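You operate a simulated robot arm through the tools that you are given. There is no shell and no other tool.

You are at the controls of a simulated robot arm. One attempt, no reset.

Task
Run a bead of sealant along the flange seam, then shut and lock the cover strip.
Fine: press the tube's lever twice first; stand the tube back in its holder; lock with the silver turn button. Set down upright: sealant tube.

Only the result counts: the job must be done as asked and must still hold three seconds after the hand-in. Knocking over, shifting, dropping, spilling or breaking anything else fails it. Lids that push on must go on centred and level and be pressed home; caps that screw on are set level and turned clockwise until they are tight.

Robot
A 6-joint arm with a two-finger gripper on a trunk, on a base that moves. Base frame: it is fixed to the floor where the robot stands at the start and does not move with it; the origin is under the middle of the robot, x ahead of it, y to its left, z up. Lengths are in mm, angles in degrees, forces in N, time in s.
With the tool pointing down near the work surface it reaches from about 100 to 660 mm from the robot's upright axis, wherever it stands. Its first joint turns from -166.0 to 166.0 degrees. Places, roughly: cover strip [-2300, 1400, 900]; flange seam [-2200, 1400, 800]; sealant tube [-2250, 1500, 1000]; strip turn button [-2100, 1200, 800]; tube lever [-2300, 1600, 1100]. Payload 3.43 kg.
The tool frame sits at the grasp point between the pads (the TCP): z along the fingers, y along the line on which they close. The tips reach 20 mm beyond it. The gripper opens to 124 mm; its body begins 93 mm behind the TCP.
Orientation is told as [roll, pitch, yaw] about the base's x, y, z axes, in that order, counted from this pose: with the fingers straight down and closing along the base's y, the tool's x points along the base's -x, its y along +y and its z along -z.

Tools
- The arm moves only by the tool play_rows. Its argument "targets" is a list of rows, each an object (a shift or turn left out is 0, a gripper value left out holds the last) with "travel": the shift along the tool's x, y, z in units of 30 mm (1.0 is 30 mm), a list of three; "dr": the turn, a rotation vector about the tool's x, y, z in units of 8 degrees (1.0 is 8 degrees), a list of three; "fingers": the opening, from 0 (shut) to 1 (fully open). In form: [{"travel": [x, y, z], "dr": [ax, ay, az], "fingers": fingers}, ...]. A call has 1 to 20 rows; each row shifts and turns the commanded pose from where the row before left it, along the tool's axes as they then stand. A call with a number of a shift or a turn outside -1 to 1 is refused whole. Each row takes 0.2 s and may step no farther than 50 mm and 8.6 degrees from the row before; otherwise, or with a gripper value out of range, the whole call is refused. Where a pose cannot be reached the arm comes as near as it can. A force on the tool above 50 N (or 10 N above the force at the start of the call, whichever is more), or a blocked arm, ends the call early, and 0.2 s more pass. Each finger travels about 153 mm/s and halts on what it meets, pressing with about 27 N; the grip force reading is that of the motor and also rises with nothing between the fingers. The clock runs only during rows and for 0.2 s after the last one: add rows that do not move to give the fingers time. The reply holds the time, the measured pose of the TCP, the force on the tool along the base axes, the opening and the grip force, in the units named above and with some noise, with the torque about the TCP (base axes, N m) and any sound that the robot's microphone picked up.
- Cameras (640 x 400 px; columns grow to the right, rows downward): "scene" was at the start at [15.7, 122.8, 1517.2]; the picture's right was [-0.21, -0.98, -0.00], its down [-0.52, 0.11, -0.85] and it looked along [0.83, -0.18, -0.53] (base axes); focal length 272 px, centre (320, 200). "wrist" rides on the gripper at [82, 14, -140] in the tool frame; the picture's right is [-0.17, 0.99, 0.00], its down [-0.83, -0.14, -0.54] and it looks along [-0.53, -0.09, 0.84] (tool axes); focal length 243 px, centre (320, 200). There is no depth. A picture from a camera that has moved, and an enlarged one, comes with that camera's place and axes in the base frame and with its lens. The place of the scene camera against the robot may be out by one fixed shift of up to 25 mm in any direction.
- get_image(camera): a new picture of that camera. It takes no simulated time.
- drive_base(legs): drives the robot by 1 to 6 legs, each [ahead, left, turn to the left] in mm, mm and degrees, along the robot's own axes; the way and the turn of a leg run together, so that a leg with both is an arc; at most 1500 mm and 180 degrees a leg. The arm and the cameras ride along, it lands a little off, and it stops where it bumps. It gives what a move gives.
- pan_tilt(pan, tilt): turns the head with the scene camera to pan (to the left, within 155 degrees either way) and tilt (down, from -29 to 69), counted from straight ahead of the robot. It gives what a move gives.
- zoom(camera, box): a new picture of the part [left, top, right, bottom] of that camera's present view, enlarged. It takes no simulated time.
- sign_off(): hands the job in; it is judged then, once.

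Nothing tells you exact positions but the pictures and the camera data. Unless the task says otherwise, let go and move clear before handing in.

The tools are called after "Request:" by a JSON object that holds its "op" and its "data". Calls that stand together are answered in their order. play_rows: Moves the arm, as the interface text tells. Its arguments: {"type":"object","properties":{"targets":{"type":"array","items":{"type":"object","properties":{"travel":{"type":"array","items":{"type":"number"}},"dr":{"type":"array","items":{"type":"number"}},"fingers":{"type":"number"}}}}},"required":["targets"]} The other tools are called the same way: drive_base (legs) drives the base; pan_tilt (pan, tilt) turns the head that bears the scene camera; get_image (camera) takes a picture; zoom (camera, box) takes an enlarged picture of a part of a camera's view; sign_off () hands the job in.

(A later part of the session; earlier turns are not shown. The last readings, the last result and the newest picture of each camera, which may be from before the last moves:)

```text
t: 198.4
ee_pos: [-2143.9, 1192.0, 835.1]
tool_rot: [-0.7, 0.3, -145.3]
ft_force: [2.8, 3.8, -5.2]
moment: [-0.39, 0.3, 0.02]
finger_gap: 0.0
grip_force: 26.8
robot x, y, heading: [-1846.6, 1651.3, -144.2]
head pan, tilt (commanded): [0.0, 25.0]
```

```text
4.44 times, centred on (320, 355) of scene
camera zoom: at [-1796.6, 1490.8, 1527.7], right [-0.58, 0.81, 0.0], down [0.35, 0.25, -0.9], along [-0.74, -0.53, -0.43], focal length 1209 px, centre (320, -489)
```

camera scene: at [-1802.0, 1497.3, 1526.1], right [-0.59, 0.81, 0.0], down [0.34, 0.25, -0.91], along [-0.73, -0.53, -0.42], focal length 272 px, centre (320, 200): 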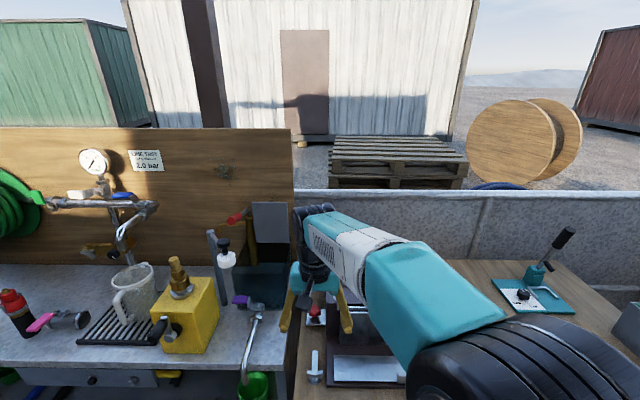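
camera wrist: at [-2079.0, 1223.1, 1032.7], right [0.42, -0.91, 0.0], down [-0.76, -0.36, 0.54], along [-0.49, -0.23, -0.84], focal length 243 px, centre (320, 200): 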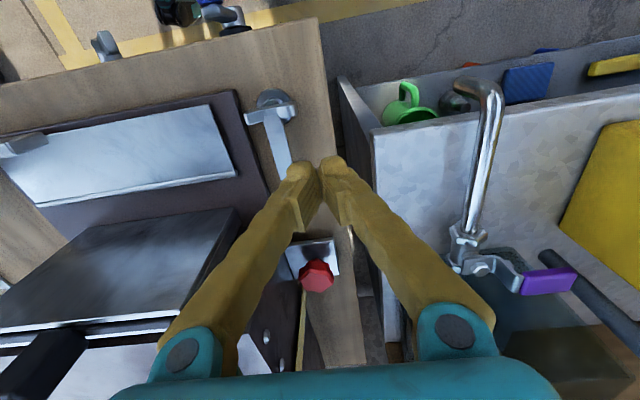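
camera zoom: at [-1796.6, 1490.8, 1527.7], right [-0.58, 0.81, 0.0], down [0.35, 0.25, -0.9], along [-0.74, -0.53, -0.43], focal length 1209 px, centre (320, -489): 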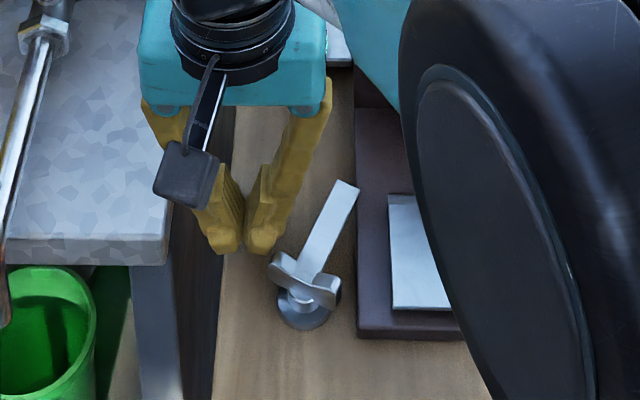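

Tips are now low beside the bar. Pushing right in small steps.

Request:
{"op": "play_rows", "data": {"targets": [{"travel": [0, -0.12, 0]}, {"travel": [0, -0.12, 0]}, {"travel": [0, -0.12, 0]}, {"travel": [0, -0.12, 0]}, {"travel": [0, -0.12, 0]}, {"travel": [0, -0.12, 0]}, {"travel": [0, -0.12, 0]}, {"travel": [0, 0, 0]}]}}

Request:
{"op": "zoom", "data": {"camera": "wrist", "box": [220, 80, 400, 220]}}

Request:
{"op": "zoom", "data": {"camera": "scene", "box": [270, 310, 370, 400]}}

```text
t: 200.2
ee_pos: [-2163.2, 1213.9, 832.2]
tool_rot: [-0.6, 0.1, -145.1]
ft_force: [-12.4, -20.6, -21.7]
moment: [-0.51, 0.47, -0.14]
finger_gap: 5.9
grip_force: 33.9
robot x, y, heading: [-1849.0, 1655.2, -143.8]
head pan, tilt (commanded): [0.0, 25.0]
```

```text
2.86 times, centred on (310, 150) of wrist
camera zoom: at [-2088.4, 1247.7, 972.3], right [0.43, -0.9, -0.01], down [-0.76, -0.37, 0.54], along [-0.49, -0.22, -0.84], focal length 693 px, centre (349, 343)
```

zoom: 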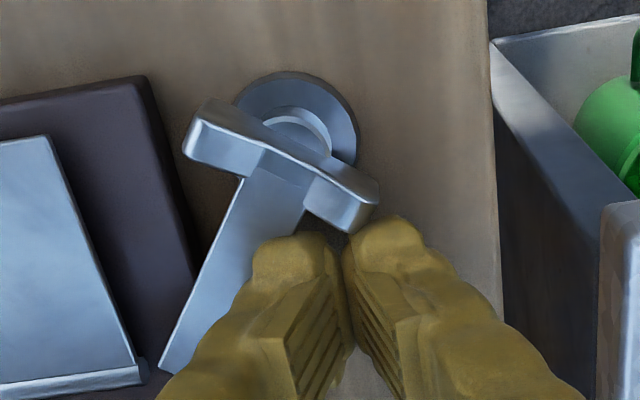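

```text
4.44 times, centred on (320, 355) of scene
camera zoom: at [-1798.2, 1497.5, 1526.7], right [-0.59, 0.81, 0.0], down [0.34, 0.25, -0.91], along [-0.73, -0.53, -0.42], focal length 1209 px, centre (320, -489)
```

zoom: 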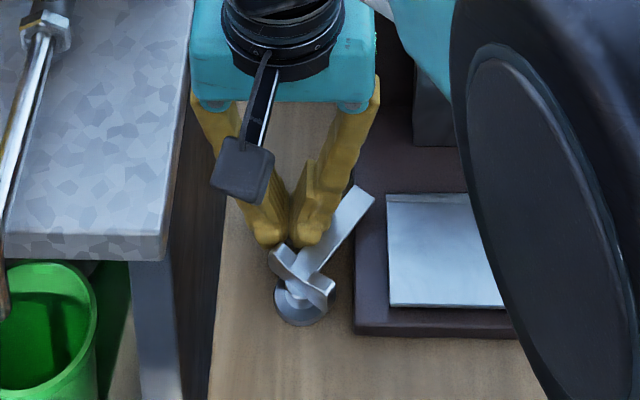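

The bar has turned to roughly 45°, but the wing end touches the front of the fingers. I'll back away from the wing, rise 3 mm to clear the plate, and follow the bar near its tip.

Request:
{"op": "play_rows", "data": {"targets": [{"travel": [-0.28, 0.1, -0.06]}, {"travel": [-0.28, 0, -0.06]}, {"travel": [0, 0, 0]}, {"travel": [0, -0.15, 0]}, {"travel": [0, -0.15, 0]}, {"travel": [0, -0.15, 0]}, {"travel": [0, 0, 0]}]}}

Request:
{"op": "zoom", "data": {"camera": "wrist", "box": [220, 60, 400, 200]}}

Request:
{"op": "zoom", "data": {"camera": "scene", "box": [270, 310, 370, 400]}}

```text
t: 201.8
ee_pos: [-2180.9, 1217.4, 840.4]
tool_rot: [-0.6, 0.3, -145.5]
ft_force: [4.6, 6.5, -0.2]
moment: [-0.78, 0.57, 0.03]
finger_gap: 0.0
grip_force: 34.4
robot x, y, heading: [-1849.6, 1654.8, -144.4]
head pan, tilt (commanded): [0.0, 25.0]
```

```text
2.86 times, centred on (310, 130) of wrist
camera zoom: at [-2107.3, 1251.4, 980.2], right [0.42, -0.91, -0.01], down [-0.76, -0.36, 0.54], along [-0.49, -0.22, -0.84], focal length 693 px, centre (349, 400)
```

zoom: 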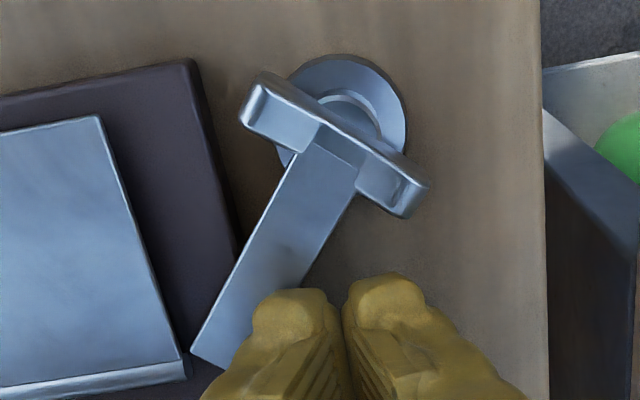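

```text
4.44 times, centred on (320, 355) of scene
camera zoom: at [-1796.7, 1495.4, 1527.9], right [-0.58, 0.81, 0.0], down [0.34, 0.25, -0.91], along [-0.74, -0.53, -0.42], focal length 1209 px, centre (320, -489)
```

zoom: 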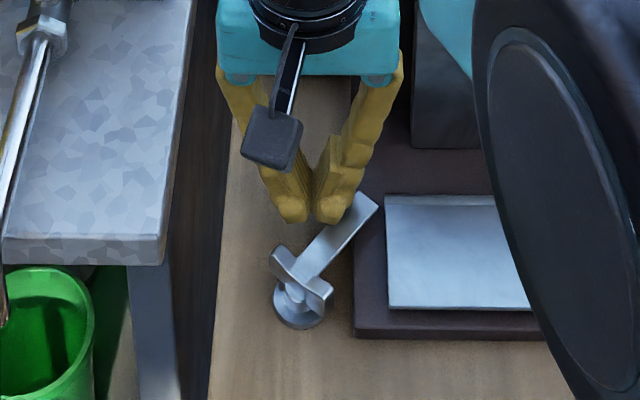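

The fingers sit behind the bar near its tip. I'll follow the arc: right, then toward the robot.

Request:
{"op": "play_rows", "data": {"targets": [{"travel": [0.055, -0.144, 0]}, {"travel": [0.055, -0.144, 0]}, {"travel": [0.055, -0.144, 0]}, {"travel": [0.103, -0.061, 0]}, {"travel": [0.103, -0.061, 0]}, {"travel": [0.103, -0.061, 0]}, {"travel": [0, 0, 0]}]}}

Request:
{"op": "zoom", "data": {"camera": "wrist", "box": [220, 60, 400, 200]}}

Request:
{"op": "zoom", "data": {"camera": "scene", "box": [270, 310, 370, 400]}}

```text
t: 203.4
ee_pos: [-2183.4, 1240.8, 840.9]
tool_rot: [-0.5, -0.1, -145.1]
ft_force: [2.9, -0.1, 2.2]
moment: [0.01, 0.44, -0.01]
finger_gap: 0.0
grip_force: 34.7
robot x, y, heading: [-1851.0, 1657.1, -144.3]
head pan, tilt (commanded): [0.0, 25.0]
```

```text
2.86 times, centred on (310, 130) of wrist
camera zoom: at [-2108.2, 1274.9, 981.1], right [0.43, -0.9, -0.01], down [-0.76, -0.36, 0.54], along [-0.49, -0.23, -0.84], focal length 693 px, centre (349, 400)
```

zoom: 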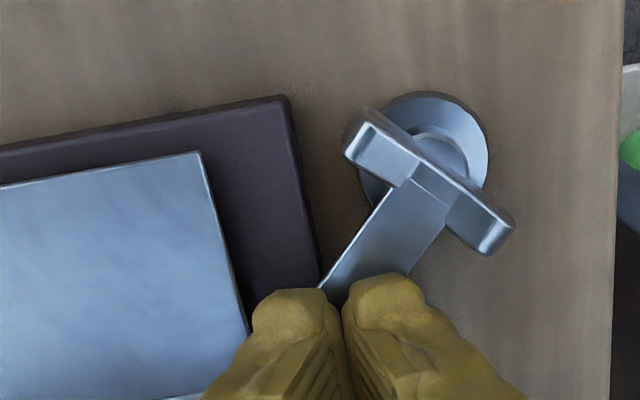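

```text
4.44 times, centred on (320, 355) of scene
camera zoom: at [-1801.0, 1500.9, 1527.2], right [-0.58, 0.81, 0.0], down [0.34, 0.25, -0.91], along [-0.74, -0.53, -0.42], focal length 1209 px, centre (320, -489)
```

zoom: 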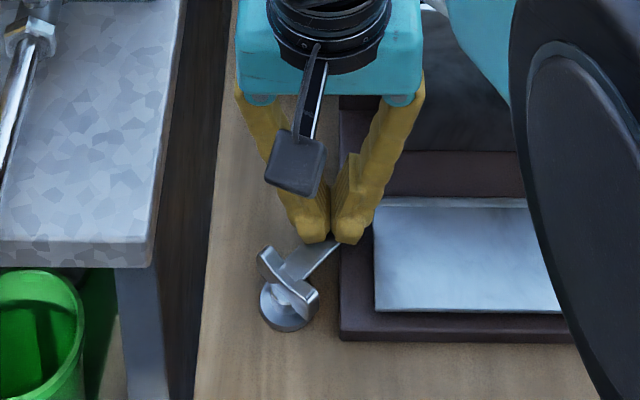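

The rounded tips ride over the low bar, so I'll go back to pushing the tall wing, now with better leverage since it's turned ~50°. Rising and moving to its left side.

Request:
{"op": "play_rows", "data": {"targets": [{"travel": [0, 0, -1]}, {"travel": [0.08, 0.6, 0]}, {"travel": [0.08, 0.6, 0]}, {"travel": [0.08, 0.6, 0]}, {"travel": [0.08, 0.55, 0]}, {"travel": [0, 0, 0]}]}}

Request:
{"op": "zoom", "data": {"camera": "wrist", "box": [200, 80, 400, 220]}}

Request:
{"op": "zoom", "data": {"camera": "scene", "box": [270, 310, 370, 400]}}

```text
t: 204.8
ee_pos: [-2131.1, 1182.3, 871.8]
tool_rot: [-0.6, 0.2, -145.5]
ft_force: [1.9, 0.9, 5.9]
moment: [-0.12, 0.18, -0.01]
finger_gap: 0.3
grip_force: 34.5
robot x, y, heading: [-1846.0, 1653.2, -144.6]
head pan, tilt (commanded): [0.0, 25.0]
```

```text
2.86 times, centred on (300, 150) of wrist
camera zoom: at [-2057.7, 1216.8, 1010.9], right [0.42, -0.91, -0.01], down [-0.76, -0.36, 0.54], along [-0.49, -0.22, -0.84], focal length 693 px, centre (377, 343)
```

zoom: 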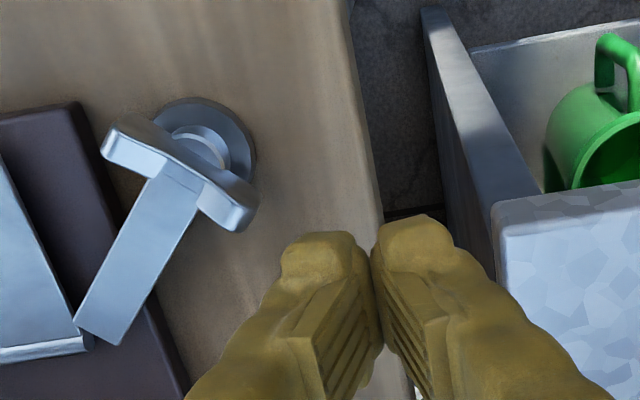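

```text
4.44 times, centred on (320, 355) of scene
camera zoom: at [-1794.9, 1492.0, 1528.3], right [-0.58, 0.81, 0.0], down [0.34, 0.25, -0.91], along [-0.74, -0.53, -0.42], focal length 1209 px, centre (320, -489)
```

zoom: 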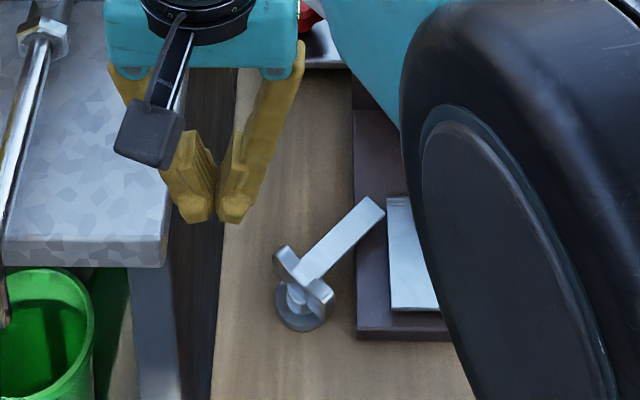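

Wing and bar are at roughly 48°. I'll nudge right slightly, lower to wing height and push its end to the right.

Request:
{"op": "play_rows", "data": {"targets": [{"travel": [0, -0.15, 0]}, {"travel": [0, 0, 0.5]}, {"travel": [0, 0, 0.45]}, {"travel": [0, -0.1, 0]}, {"travel": [0, -0.1, 0]}, {"travel": [0, -0.1, 0]}, {"travel": [0, 0, 0]}]}}

Request:
{"op": "zoom", "data": {"camera": "wrist", "box": [200, 80, 400, 220]}}

Request:
{"op": "zoom", "data": {"camera": "scene", "box": [270, 310, 370, 400]}}

```text
t: 206.4
ee_pos: [-2140.0, 1199.4, 843.3]
tool_rot: [-0.3, -0.2, -145.2]
ft_force: [1.4, -3.5, 3.7]
moment: [0.38, 0.13, 0.0]
finger_gap: 0.0
grip_force: 34.3
robot x, y, heading: [-1845.8, 1659.8, -144.1]
head pan, tilt (commanded): [0.0, 25.0]
```

```text
2.86 times, centred on (300, 150) of wrist
camera zoom: at [-2065.0, 1235.7, 982.3], right [0.43, -0.9, 0.0], down [-0.76, -0.36, 0.54], along [-0.49, -0.23, -0.84], focal length 693 px, centre (377, 343)
```

zoom: 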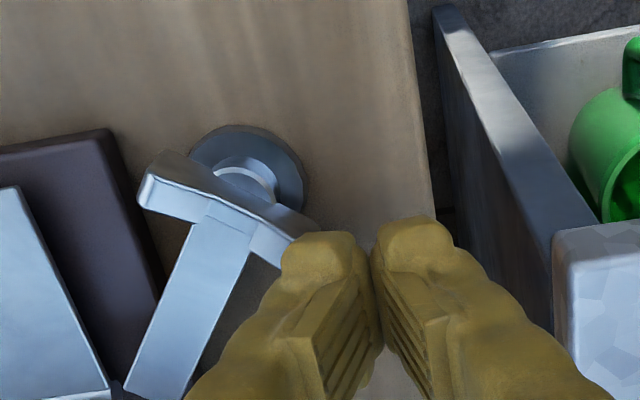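

```text
4.44 times, centred on (320, 355) of scene
camera zoom: at [-1793.8, 1508.4, 1525.8], right [-0.59, 0.81, 0.0], down [0.34, 0.25, -0.91], along [-0.73, -0.53, -0.42], focal length 1209 px, centre (320, -489)
```

zoom: 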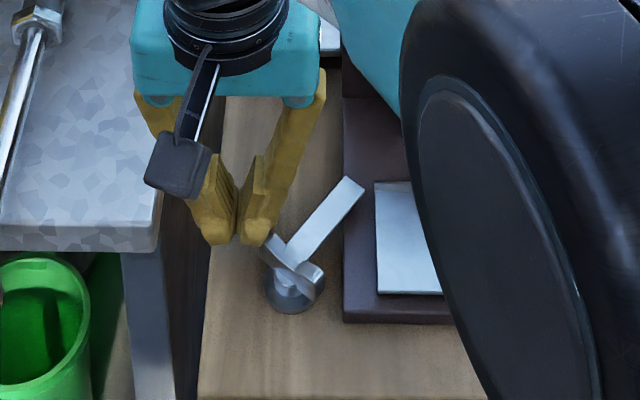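

My pushes slip on the wing end. A better way is to use the fingers as a fork over the wing and turn the tool. I'll rise, centre over the post and turn the tool to match the wing's present angle.

Request:
{"op": "play_rows", "data": {"targets": [{"travel": [0, 0.1, -0.3]}, {"travel": [0, 0, -1]}, {"travel": [0.45, -0.5, 0], "fingers": 0.4}, {"travel": [0.45, -0.5, 0]}, {"dr": [0, 0, -1]}, {"dr": [0, 0, -1]}, {"dr": [0, 0, -1]}, {"dr": [0, 0, -1]}, {"dr": [0, 0, -1]}, {"travel": [0, 0, 0]}]}}

Request:
{"op": "get_image", "data": {"camera": "wrist"}}

Request:
{"op": "zoom", "data": {"camera": "wrist", "box": [220, 80, 420, 220]}}

Request:
{"op": "zoom", "data": {"camera": "scene", "box": [270, 310, 370, 400]}}

```text
t: 208.6
ee_pos: [-2130.9, 1236.4, 880.3]
tool_rot: [-0.3, 0.2, -105.4]
ft_force: [-3.1, 0.4, -2.9]
moment: [0.0, -0.35, 0.0]
finger_gap: 49.6
grip_force: 0.2
robot x, y, heading: [-1843.5, 1654.9, -144.7]
head pan, tilt (commanded): [0.0, 25.0]
```

```text
taken
camera wrist: at [-2097.0, 1312.0, 1020.1], right [0.91, -0.42, -0.01], down [-0.35, -0.77, 0.54], along [-0.23, -0.48, -0.84], focal length 243 px, centre (320, 200)
```

wrist: 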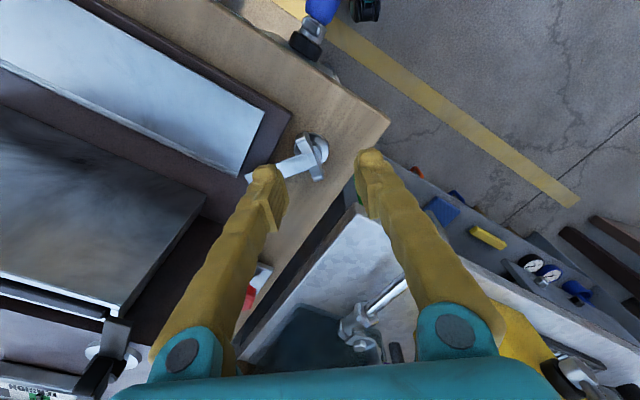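

```text
2.86 times, centred on (320, 150) of wrist
camera zoom: at [-2097.0, 1312.0, 1020.1], right [0.91, -0.42, -0.01], down [-0.35, -0.77, 0.54], along [-0.23, -0.48, -0.84], focal length 693 px, centre (320, 343)
```

zoom: 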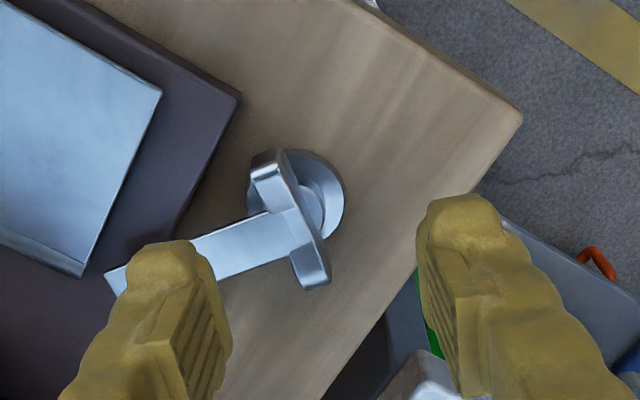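

```text
4.44 times, centred on (320, 355) of scene
camera zoom: at [-1788.9, 1499.4, 1525.0], right [-0.58, 0.81, 0.0], down [0.34, 0.25, -0.91], along [-0.74, -0.53, -0.42], focal length 1209 px, centre (320, -489)
```

zoom: 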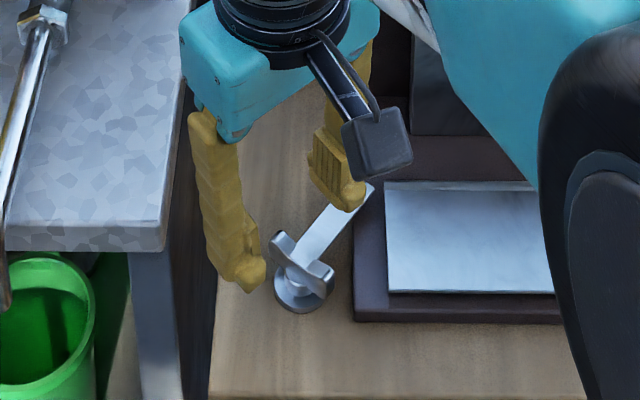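

The wing is nearly perpendicular to the finger axis. I'll fine-centre on the post, rotate a bit more to match, and narrow the opening before lowering.

Request:
{"op": "play_rows", "data": {"targets": [{"travel": [0.21, -0.24, 0]}, {"dr": [0, 0, -0.8], "fingers": 0.27}, {"travel": [0, 0, 0]}, {"travel": [0, 0, 0]}]}}

Request:
{"op": "zoom", "data": {"camera": "wrist", "box": [240, 90, 400, 200]}}

```text
t: 209.6
ee_pos: [-2133.7, 1243.9, 882.2]
tool_rot: [-0.3, 0.2, -98.8]
ft_force: [2.4, 0.1, -6.5]
moment: [-0.01, 0.36, 0.0]
finger_gap: 33.4
grip_force: 0.1
robot x, y, heading: [-1851.8, 1660.1, -144.3]
head pan, tilt (commanded): [0.0, 25.0]
```

```text
3.64 times, centred on (320, 145) of wrist
camera zoom: at [-2108.1, 1321.8, 1020.9], right [0.95, -0.31, -0.01], down [-0.26, -0.8, 0.54], along [-0.18, -0.51, -0.84], focal length 882 px, centre (320, 400)
```

zoom: 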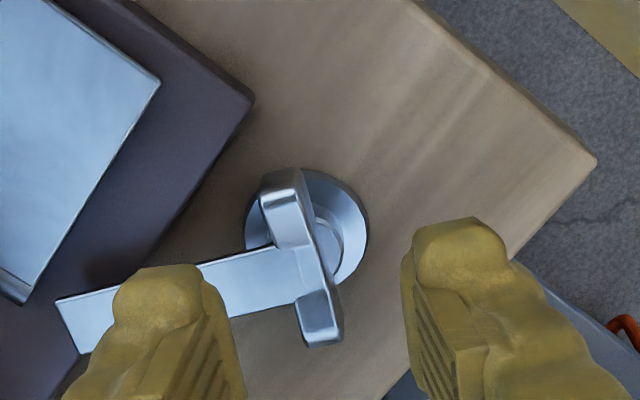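

Aligned well; the wing is ~10 mm thick. I'll lower the fork over it with a 33 mm opening.

Request:
{"op": "play_rows", "data": {"targets": [{"travel": [0.04, -0.08, 0]}, {"travel": [0, 0, 0.6]}, {"travel": [0, 0, 0.55]}, {"travel": [0, 0, 0]}]}}

Request:
{"op": "zoom", "data": {"camera": "wrist", "box": [240, 110, 400, 220]}}

Request:
{"op": "zoom", "data": {"camera": "scene", "box": [270, 310, 370, 400]}}

```text
t: 210.6
ee_pos: [-2140.5, 1242.9, 848.1]
tool_rot: [-0.4, 0.4, -98.8]
ft_force: [3.4, 0.0, 0.3]
moment: [-0.02, 0.38, 0.01]
finger_gap: 33.4
grip_force: 0.0
robot x, y, heading: [-1839.3, 1650.4, -144.2]
head pan, tilt (commanded): [0.0, 25.0]
```

```text
3.64 times, centred on (320, 165) of wrist
camera zoom: at [-2115.0, 1320.6, 987.3], right [0.95, -0.31, -0.01], down [-0.26, -0.8, 0.54], along [-0.17, -0.51, -0.84], focal length 882 px, centre (320, 327)
```

zoom: 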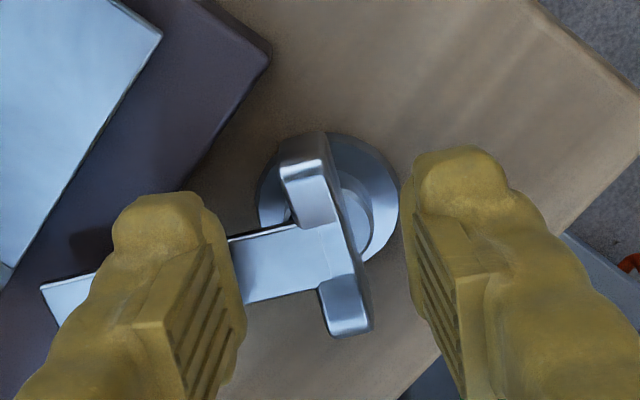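

```text
4.44 times, centred on (320, 355) of scene
camera zoom: at [-1790.0, 1493.2, 1527.2], right [-0.59, 0.81, 0.0], down [0.34, 0.25, -0.91], along [-0.73, -0.53, -0.42], focal length 1209 px, centre (320, -489)
```

zoom: 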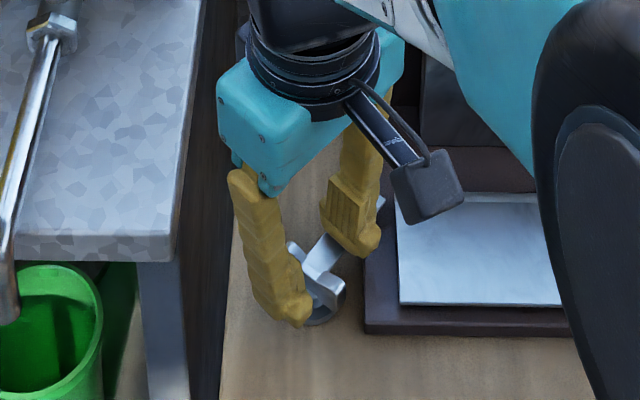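

The fork straddles the wing. I'll shift 5 mm to centre, lower 3 mm, and narrow the fork to ~18 mm.

Request:
{"op": "play_rows", "data": {"targets": [{"travel": [0.16, 0.05, 0.1]}, {"fingers": 0.22}, {"fingers": 0.18}, {"fingers": 0.155}, {"travel": [0, 0, 0]}]}}

Request:
{"op": "zoom", "data": {"camera": "wrist", "box": [240, 110, 400, 220]}}

```text
t: 211.8
ee_pos: [-2140.6, 1245.7, 843.5]
tool_rot: [-0.4, 0.2, -98.7]
ft_force: [-2.6, -4.5, -1.1]
moment: [0.48, -0.28, -0.03]
finger_gap: 18.4
grip_force: 0.1
robot x, y, heading: [-1853.7, 1658.1, -144.0]
head pan, tilt (commanded): [0.0, 25.0]
```

```text
3.64 times, centred on (320, 165) of wrist
camera zoom: at [-2114.5, 1324.7, 983.4], right [0.95, -0.31, -0.01], down [-0.26, -0.8, 0.54], along [-0.17, -0.51, -0.84], focal length 882 px, centre (320, 327)
```

zoom: 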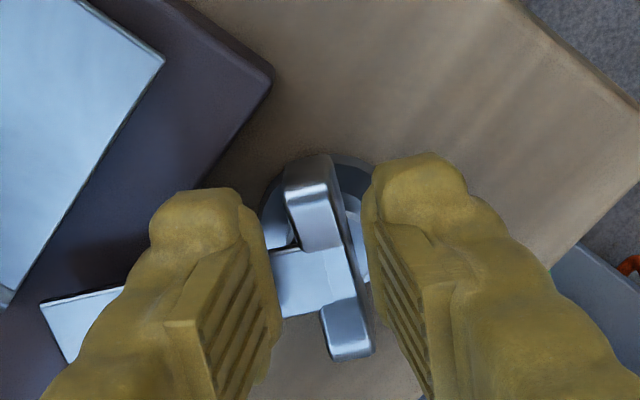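

The fork is around the wing with no load. Now I'll turn the tool clockwise by 48° in small steps.

Request:
{"op": "play_rows", "data": {"targets": [{"dr": [0, 0, 0.5]}, {"dr": [0, 0, 0.5]}, {"dr": [0, 0, 0.5]}, {"dr": [0, 0, 0.5]}, {"dr": [0, 0, 0.5]}, {"dr": [0, 0, 0.5]}, {"dr": [0, 0, 0.5]}, {"travel": [0, 0, 0]}]}}

Request:
{"op": "zoom", "data": {"camera": "wrist", "box": [240, 110, 400, 220]}}

Request:
{"op": "zoom", "data": {"camera": "scene", "box": [270, 310, 370, 400]}}

```text
t: 213.6
ee_pos: [-2138.5, 1249.0, 844.7]
tool_rot: [-0.5, 0.3, -127.3]
ft_force: [2.9, 5.1, 1.6]
moment: [-0.53, 0.31, 0.04]
finger_gap: 20.6
grip_force: 1.6
robot x, y, heading: [-1842.1, 1653.9, -144.5]
head pan, tilt (commanded): [0.0, 25.0]
```

```text
3.64 times, centred on (320, 165) of wrist
camera zoom: at [-2079.3, 1304.1, 984.3], right [0.68, -0.73, -0.01], down [-0.61, -0.58, 0.54], along [-0.4, -0.36, -0.84], focal length 882 px, centre (320, 327)
```

zoom: 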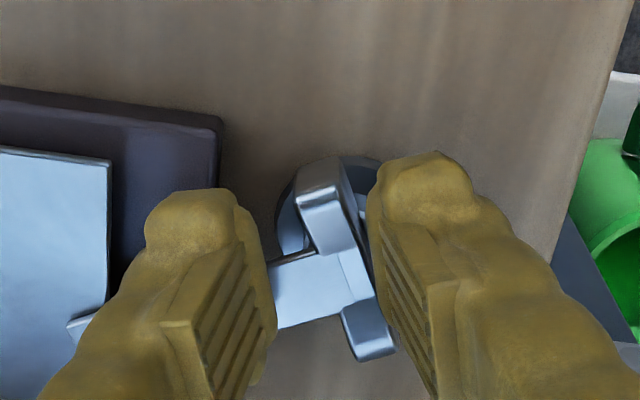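

```text
4.44 times, centred on (320, 355) of scene
camera zoom: at [-1791.1, 1499.9, 1527.8], right [-0.58, 0.81, 0.0], down [0.34, 0.25, -0.91], along [-0.74, -0.53, -0.42], focal length 1209 px, centre (320, -489)
```

zoom: 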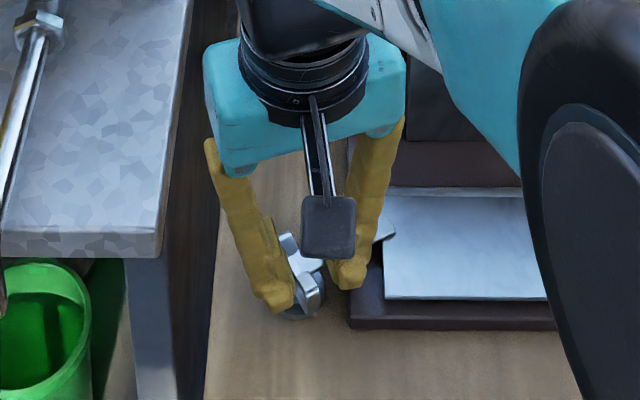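

The wing is turning with the fork. Continuing the rotation.

Request:
{"op": "play_rows", "data": {"targets": [{"dr": [0, 0, 0.5]}, {"dr": [0, 0, 0.5]}, {"dr": [0, 0, 0.5]}, {"dr": [0, 0, 0.5]}, {"travel": [0, 0, 0]}]}}

Request:
{"op": "zoom", "data": {"camera": "wrist", "box": [220, 110, 400, 230]}}

Request:
{"op": "zoom", "data": {"camera": "scene", "box": [280, 320, 370, 400]}}

```text
t: 214.8
ee_pos: [-2137.6, 1247.5, 844.0]
tool_rot: [-0.6, 0.0, -143.2]
ft_force: [6.0, -6.9, -12.2]
moment: [-0.17, -0.12, 0.07]
finger_gap: 21.0
grip_force: 2.6
robot x, y, heading: [-1843.9, 1648.5, -144.8]
head pan, tilt (commanded): [0.0, 25.0]
```

```text
3.33 times, centred on (310, 170) of wrist
camera zoom: at [-2065.1, 1284.8, 983.7], right [0.46, -0.89, -0.01], down [-0.75, -0.39, 0.54], along [-0.48, -0.24, -0.84], focal length 809 px, centre (353, 300)
```

zoom: 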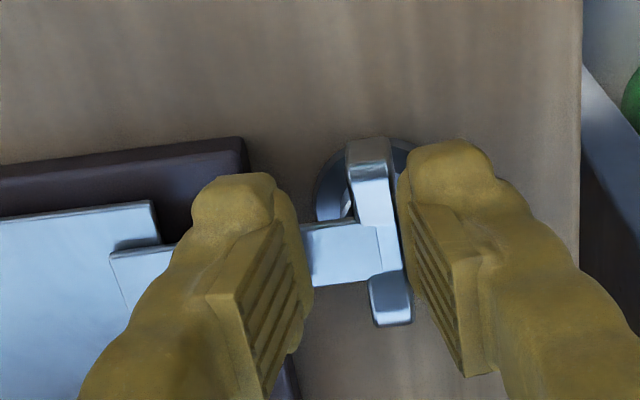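

```text
5.00 times, centred on (325, 360) of scene
camera zoom: at [-1792.4, 1490.2, 1527.2], right [-0.58, 0.82, 0.0], down [0.34, 0.25, -0.91], along [-0.74, -0.52, -0.42], focal length 1360 px, centre (295, -600)
```

zoom: 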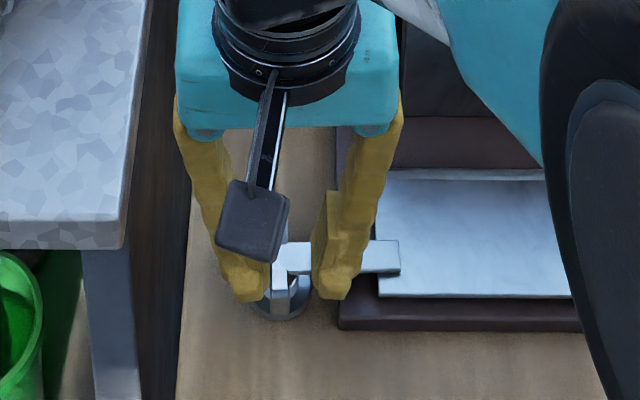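

The bar now lies across the strip's left end. I'll turn a few degrees further to make sure it is fully round.

Request:
{"op": "play_rows", "data": {"targets": [{"dr": [0, 0, 0.4]}, {"dr": [0, 0, 0.4]}, {"travel": [0, 0, 0]}]}}

Request:
{"op": "zoom", "data": {"camera": "wrist", "box": [220, 110, 400, 230]}}

Request:
{"op": "zoom", "data": {"camera": "scene", "box": [280, 320, 370, 400]}}

```text
t: 215.6
ee_pos: [-2135.7, 1250.7, 845.4]
tool_rot: [-0.6, -0.2, -149.3]
ft_force: [12.7, -10.6, 17.3]
moment: [-0.71, -0.21, 0.27]
finger_gap: 24.1
grip_force: 3.9
robot x, y, heading: [-1840.6, 1654.4, -144.1]
head pan, tilt (commanded): [0.0, 25.0]
```

```text
3.33 times, centred on (310, 170) of wrist
camera zoom: at [-2058.8, 1279.3, 984.0], right [0.36, -0.93, -0.01], down [-0.78, -0.31, 0.54], along [-0.51, -0.19, -0.84], focal length 809 px, centre (353, 300)
```

zoom: 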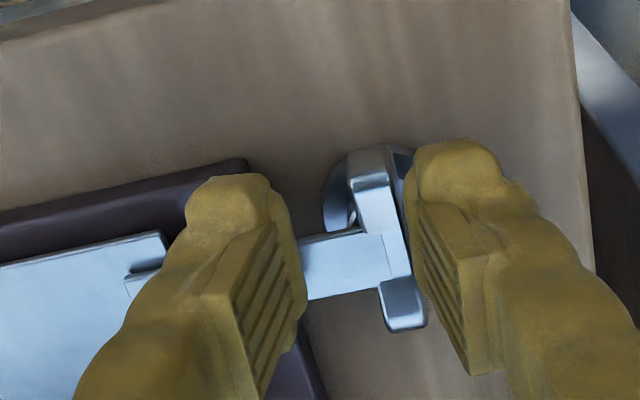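

```text
5.00 times, centred on (325, 360) of scene
camera zoom: at [-1788.3, 1499.6, 1526.5], right [-0.58, 0.81, 0.0], down [0.34, 0.25, -0.91], along [-0.74, -0.53, -0.42], focal length 1360 px, centre (295, -600)
```

zoom: 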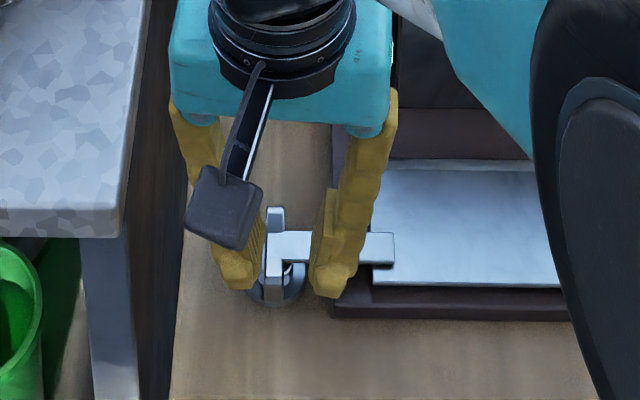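

The button is at its stop (bar straight across the strip, resistance felt). I'll relax the twist slightly, open the fork, and lift away.

Request:
{"op": "play_rows", "data": {"targets": [{"dr": [0, 0, -0.4]}, {"dr": [0, 0, -0.1], "fingers": 0.22}, {"fingers": 0.27}, {"fingers": 0.32}, {"travel": [0, 0, -0.4]}, {"travel": [0, 0, -1]}, {"travel": [0, 0, -1]}, {"travel": [0, 0, 0]}]}}

Request:
{"op": "zoom", "data": {"camera": "scene", "box": [280, 310, 430, 400]}}

Request:
{"op": "get_image", "data": {"camera": "wrist"}}

```text
t: 217.4
ee_pos: [-2141.4, 1250.3, 915.6]
tool_rot: [-0.4, 0.2, -145.3]
ft_force: [-2.2, -2.3, 7.3]
moment: [0.25, -0.31, 0.0]
finger_gap: 39.6
grip_force: 0.0
robot x, y, heading: [-1847.7, 1655.2, -143.8]
head pan, tilt (commanded): [0.0, 25.0]
```

```text
4.27 times, centred on (355, 355) of scene
camera zoom: at [-1800.3, 1497.5, 1526.9], right [-0.59, 0.81, 0.0], down [0.34, 0.25, -0.91], along [-0.73, -0.53, -0.42], focal length 1160 px, centre (171, -461)
```

zoom: 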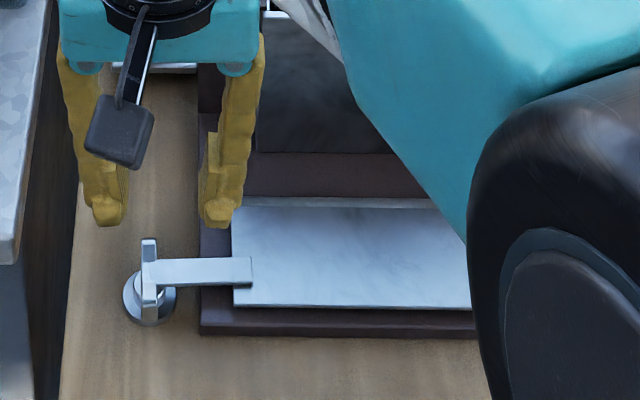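

```text
taken
camera wrist: at [-2067.1, 1284.4, 1055.3], right [0.43, -0.91, -0.01], down [-0.76, -0.36, 0.54], along [-0.49, -0.22, -0.84], focal length 243 px, centre (320, 200)
```

wrist: 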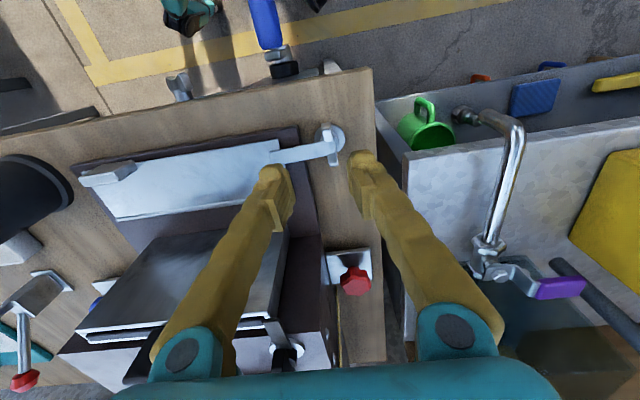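

The bar lies straight across the strip. I'll raise the arm well clear and inspect the strip, button and tube.

Request:
{"op": "play_rows", "data": {"targets": [{"travel": [0, 0, -1]}, {"travel": [0, 0, -1]}, {"travel": [0, 0, -1]}, {"travel": [0, 0, -1]}, {"travel": [0, 0, -1]}, {"travel": [0, 0, -1]}, {"travel": [0, 0, -1]}, {"travel": [0, 0, -1]}, {"travel": [0.5, 0, -1]}, {"travel": [0.5, 0, 0]}, {"travel": [0.5, 0, 0]}, {"travel": [0, 0, 0]}]}}

Request:
{"op": "get_image", "data": {"camera": "scene"}}

Request:
{"op": "get_image", "data": {"camera": "wrist"}}

Request:
{"op": "zoom", "data": {"camera": "scene", "box": [290, 290, 450, 400]}}

```text
t: 220.0
ee_pos: [-2101.8, 1268.8, 1186.1]
tool_rot: [-0.7, 0.0, -145.0]
ft_force: [0.7, -1.9, -1.7]
moment: [0.11, 0.12, -0.01]
finger_gap: 40.0
grip_force: 0.1
robot x, y, heading: [-1842.3, 1655.1, -144.2]
head pan, tilt (commanded): [0.0, 25.0]
```

```text
taken
camera scene: at [-1793.1, 1496.1, 1526.6], right [-0.59, 0.81, 0.0], down [0.34, 0.25, -0.91], along [-0.73, -0.53, -0.42], focal length 272 px, centre (320, 200)
```

scene: 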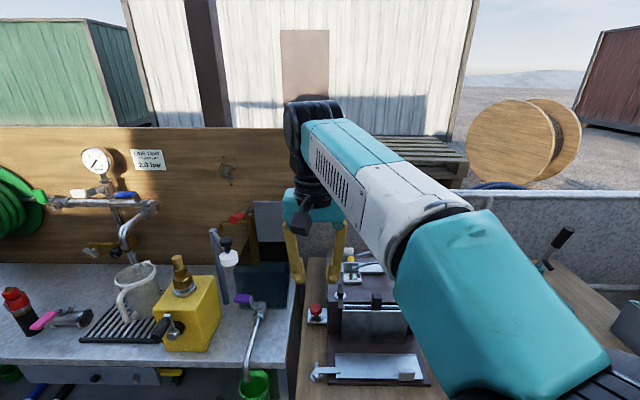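

```text
taken
camera wrist: at [-2027.8, 1304.1, 1325.4], right [0.43, -0.9, -0.01], down [-0.76, -0.37, 0.54], along [-0.49, -0.23, -0.84], focal length 243 px, centre (320, 200)
```

wrist: 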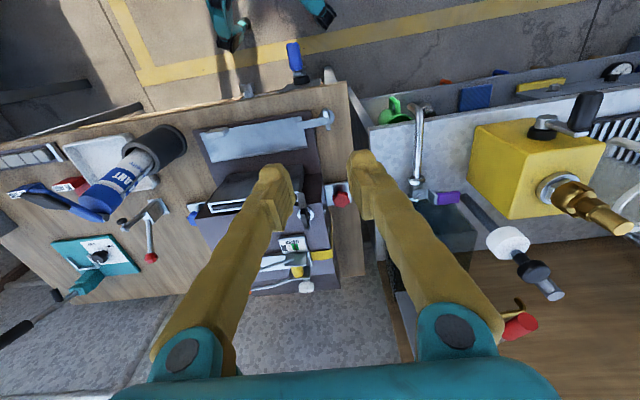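

```text
3.64 times, centred on (370, 345) of scene
camera zoom: at [-1793.1, 1496.1, 1526.6], right [-0.59, 0.81, 0.0], down [0.34, 0.25, -0.91], along [-0.73, -0.53, -0.42], focal length 989 px, centre (138, -327)
```

zoom: 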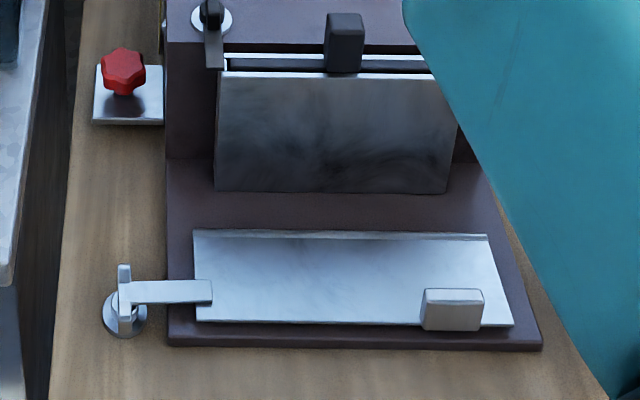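

The strip looks shut with the bar across its end. I'll zoom in closer to see whether it sits fully flat.

Request:
{"op": "zoom", "data": {"camera": "scene", "box": [310, 345, 374, 385]}}

Request:
{"op": "zoom", "data": {"camera": "scene", "box": [370, 345, 434, 385]}}

Request:
{"op": "zoom", "data": {"camera": "wrist", "box": [190, 90, 350, 190]}}

Request:
{"op": "zoom", "data": {"camera": "wrist", "box": [40, 110, 200, 230]}}

```text
10.00 times, centred on (342, 365) of scene
camera zoom: at [-1793.1, 1496.1, 1526.6], right [-0.59, 0.81, 0.0], down [0.34, 0.25, -0.91], along [-0.73, -0.53, -0.42], focal length 2720 px, centre (100, -1450)
```

zoom: 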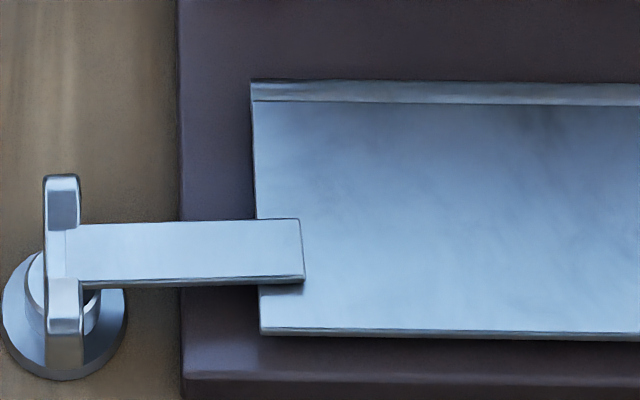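

```text
10.00 times, centred on (402, 365) of scene
camera zoom: at [-1793.1, 1496.1, 1526.6], right [-0.59, 0.81, 0.0], down [0.34, 0.25, -0.91], along [-0.73, -0.53, -0.42], focal length 2720 px, centre (-500, -1450)
```

zoom: 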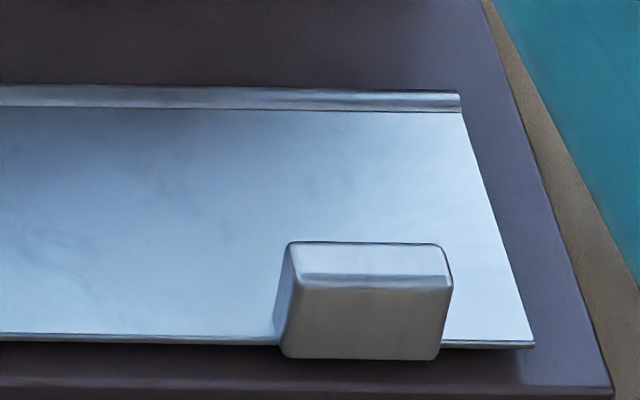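

```text
4.00 times, centred on (270, 140) of wrist
camera zoom: at [-2027.8, 1304.1, 1325.4], right [0.43, -0.9, -0.01], down [-0.76, -0.37, 0.54], along [-0.49, -0.23, -0.84], focal length 970 px, centre (520, 440)
```

zoom: 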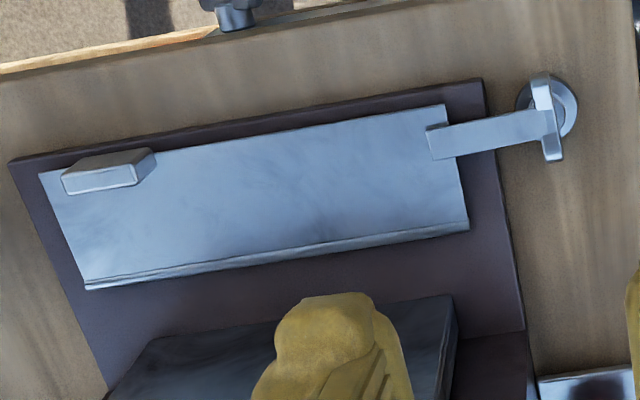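

```text
3.33 times, centred on (120, 170) of wrist
camera zoom: at [-2027.8, 1304.1, 1325.4], right [0.43, -0.9, -0.01], down [-0.76, -0.37, 0.54], along [-0.49, -0.23, -0.84], focal length 809 px, centre (987, 300)
```

zoom: 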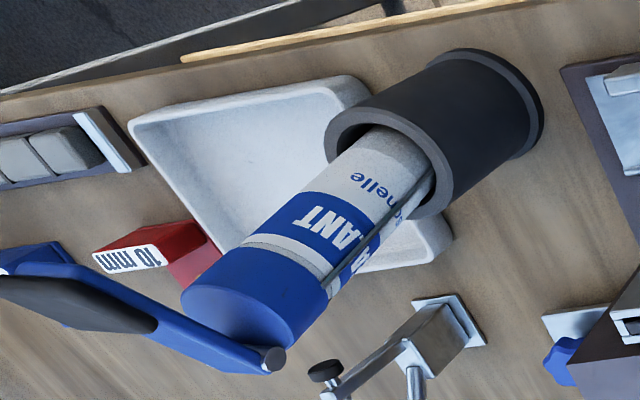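

The strip is flat and locked. The tube, though, seems to lean several degrees in its loose holder, so I'll move the wrist camera over to measure that properly.

Request:
{"op": "play_rows", "data": {"targets": [{"dr": [0, 0, 1]}, {"dr": [0, 0, 1]}, {"dr": [0, 0, 1]}, {"dr": [0, 0, 1]}, {"dr": [0, 0, 1]}, {"dr": [0, 0, 1]}, {"dr": [0, 0, 1]}, {"dr": [0, 0, 1]}, {"dr": [0, 0, 1]}, {"dr": [0, 0, 1]}, {"dr": [0, 0, 1]}, {"dr": [0, 0, 0.25]}, {"travel": [0, 0, 0], "fingers": 1}, {"travel": [0, 0, 0]}]}}

Request:
{"op": "play_rows", "data": {"targets": [{"travel": [-0.9, 0, 0.15]}, {"travel": [-0.9, 0, 0.15]}, {"travel": [-0.9, 0, 0.15]}, {"travel": [-0.9, 0, 0.15]}, {"travel": [-0.9, 0, 0.15]}, {"travel": [-0.9, 0, 0.15]}, {"travel": [-0.9, 0, 0.15]}, {"travel": [-0.9, 0, 0.15]}, {"travel": [-0.9, 0, 0.15]}, {"travel": [-0.9, 0, 0.15]}, {"travel": [-0.9, 0, 0.15]}, {"travel": [-0.9, 0, 0.15]}, {"travel": [0, 0, 0]}]}}

Request:
{"op": "get_image", "data": {"camera": "wrist"}}

Request:
{"op": "zoom", "data": {"camera": "wrist", "box": [280, 60, 440, 160]}}

```text
t: 223.0
ee_pos: [-2099.3, 1271.7, 1186.4]
tool_rot: [0.0, -0.5, 124.8]
ft_force: [0.9, -1.6, 3.4]
moment: [0.26, 0.04, 0.0]
finger_gap: 123.8
grip_force: 0.0
robot x, y, heading: [-1844.7, 1651.0, -144.1]
head pan, tilt (commanded): [0.0, 25.0]
```

```text
t: 225.8
ee_pos: [-2287.4, 1548.6, 1133.9]
tool_rot: [0.1, -0.5, 124.4]
ft_force: [0.7, 4.8, -7.1]
moment: [-0.41, 0.0, -0.03]
finger_gap: 123.7
grip_force: 0.0
robot x, y, heading: [-1852.9, 1659.1, -144.3]
head pan, tilt (commanded): [0.0, 25.0]
```

```text
taken
camera wrist: at [-2253.4, 1472.6, 1272.8], right [-0.91, -0.42, 0.0], down [-0.35, 0.76, 0.55], along [-0.23, 0.5, -0.84], focal length 243 px, centre (320, 200)
```

wrist: 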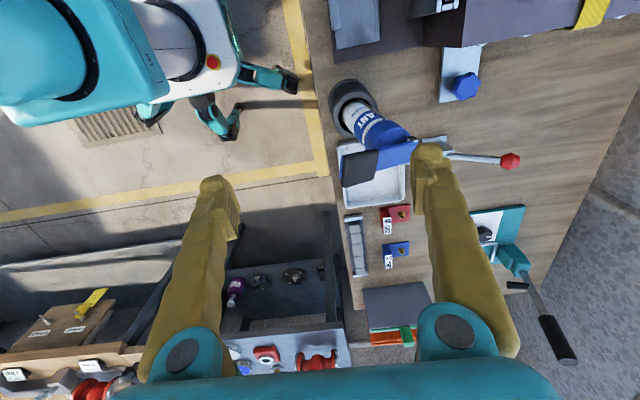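

```text
4.00 times, centred on (360, 110) of wrist
camera zoom: at [-2253.4, 1472.6, 1272.8], right [-0.91, -0.42, 0.0], down [-0.35, 0.76, 0.55], along [-0.23, 0.5, -0.84], focal length 970 px, centre (160, 560)
```

zoom: 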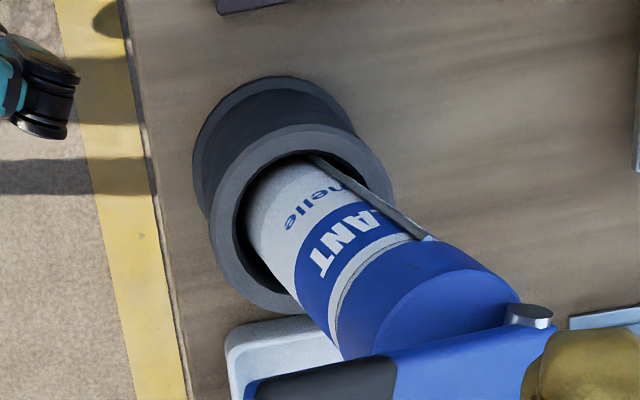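

The tube visibly leans away from the robot. I'll take a second view to quantify it.

Request:
{"op": "play_rows", "data": {"targets": [{"travel": [0, -0.7, 0]}, {"travel": [0, -0.7, 0]}, {"travel": [0, 0, 0]}]}}

Request:
{"op": "zoom", "data": {"camera": "wrist", "box": [310, 60, 470, 160]}}

Request:
{"op": "get_image", "data": {"camera": "scene"}}

Request:
{"op": "zoom", "data": {"camera": "scene", "box": [420, 280, 548, 400]}}

```text
t: 226.6
ee_pos: [-2251.4, 1562.8, 1135.6]
tool_rot: [0.0, -0.5, 124.6]
ft_force: [-2.4, -1.7, 8.1]
moment: [0.14, -0.32, 0.03]
finger_gap: 123.9
grip_force: 0.1
robot x, y, heading: [-1843.8, 1653.4, -144.4]
head pan, tilt (commanded): [0.0, 25.0]
```

```text
4.00 times, centred on (390, 110) of wrist
camera zoom: at [-2216.8, 1486.4, 1274.1], right [-0.91, -0.42, 0.0], down [-0.35, 0.76, 0.55], along [-0.23, 0.49, -0.84], focal length 970 px, centre (40, 560)
```

zoom: 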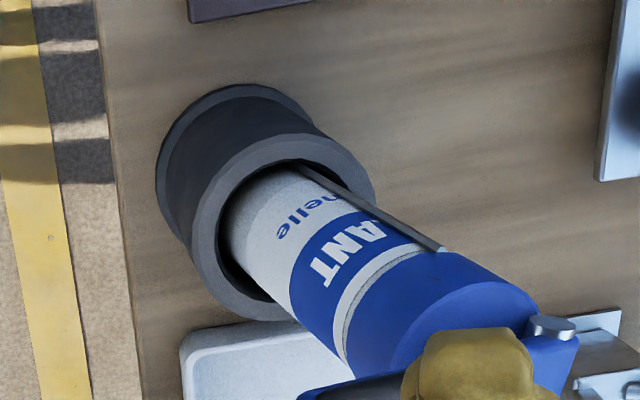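

```text
taken
camera scene: at [-1795.2, 1495.3, 1527.9], right [-0.58, 0.81, 0.0], down [0.34, 0.24, -0.91], along [-0.74, -0.53, -0.42], focal length 272 px, centre (320, 200)
```

scene: 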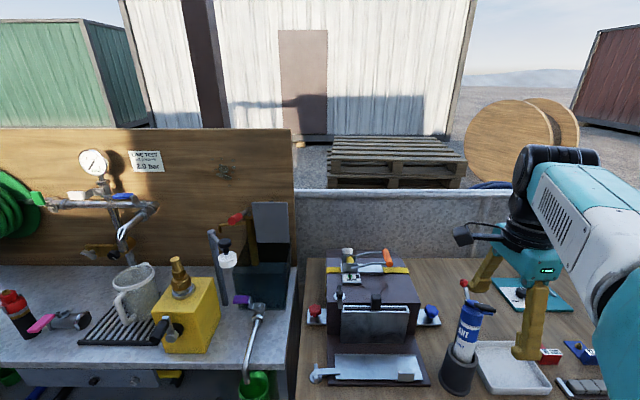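

```text
3.33 times, centred on (484, 340) of scene
camera zoom: at [-1795.2, 1495.3, 1527.9], right [-0.58, 0.81, 0.0], down [0.34, 0.24, -0.91], along [-0.74, -0.53, -0.42], focal length 906 px, centre (-227, -267)
```

zoom: 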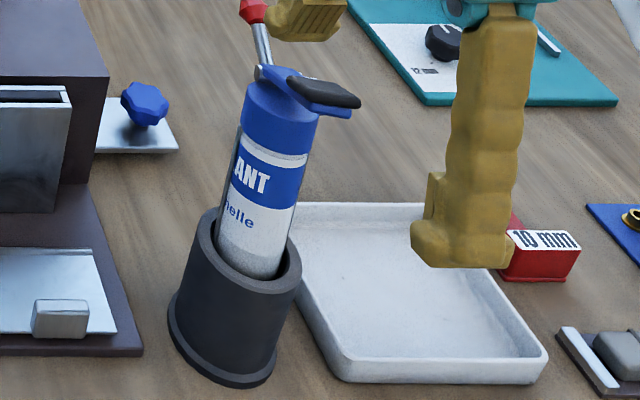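

I'll rotate the wrist to view the tube from the robot side as well, to resolve the direction of its lean.

Request:
{"op": "play_rows", "data": {"targets": [{"dr": [0, 0, -1]}, {"dr": [0, 0, -1]}, {"dr": [0, 0, -1]}, {"dr": [0, 0, -1]}, {"dr": [0, 0, -1]}, {"dr": [0, 0, -1]}, {"dr": [0, 0, -1]}, {"dr": [0, 0, -1]}, {"dr": [0, 0, -1]}, {"dr": [0, 0, -1]}, {"dr": [0, 0, -1]}, {"dr": [0, 0, -0.25]}, {"travel": [0, 0, 0]}]}}

Request:
{"op": "get_image", "data": {"camera": "wrist"}}

Request:
{"op": "zoom", "data": {"camera": "wrist", "box": [230, 80, 390, 200]}}

```text
t: 229.4
ee_pos: [-2250.7, 1562.5, 1134.4]
tool_rot: [-0.5, -0.1, -145.1]
ft_force: [0.6, -4.5, -2.9]
moment: [0.52, 0.12, -0.02]
finger_gap: 124.2
grip_force: 0.0
robot x, y, heading: [-1847.2, 1650.4, -144.2]
head pan, tilt (commanded): [0.0, 25.0]
```

```text
taken
camera wrist: at [-2176.7, 1597.6, 1274.2], right [0.43, -0.9, -0.01], down [-0.76, -0.36, 0.54], along [-0.49, -0.23, -0.84], focal length 243 px, centre (320, 200)
```

wrist: 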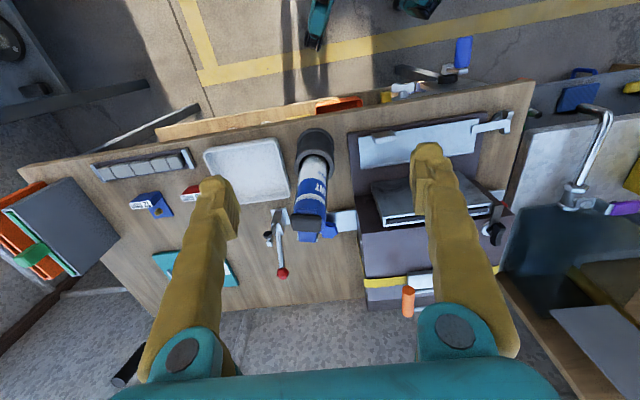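

```text
3.33 times, centred on (310, 140) of wrist
camera zoom: at [-2176.7, 1597.6, 1274.2], right [0.43, -0.9, -0.01], down [-0.76, -0.36, 0.54], along [-0.49, -0.23, -0.84], focal length 809 px, centre (353, 400)
```

zoom: 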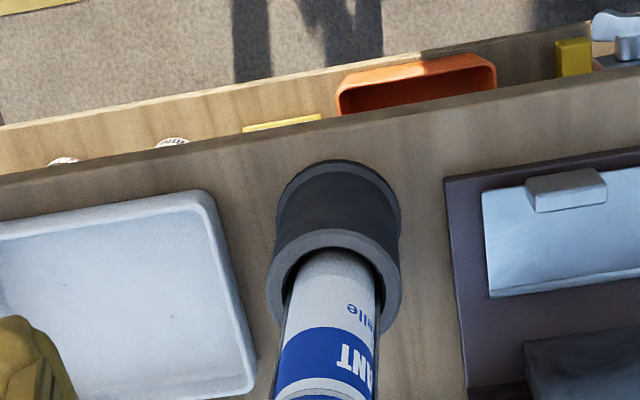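

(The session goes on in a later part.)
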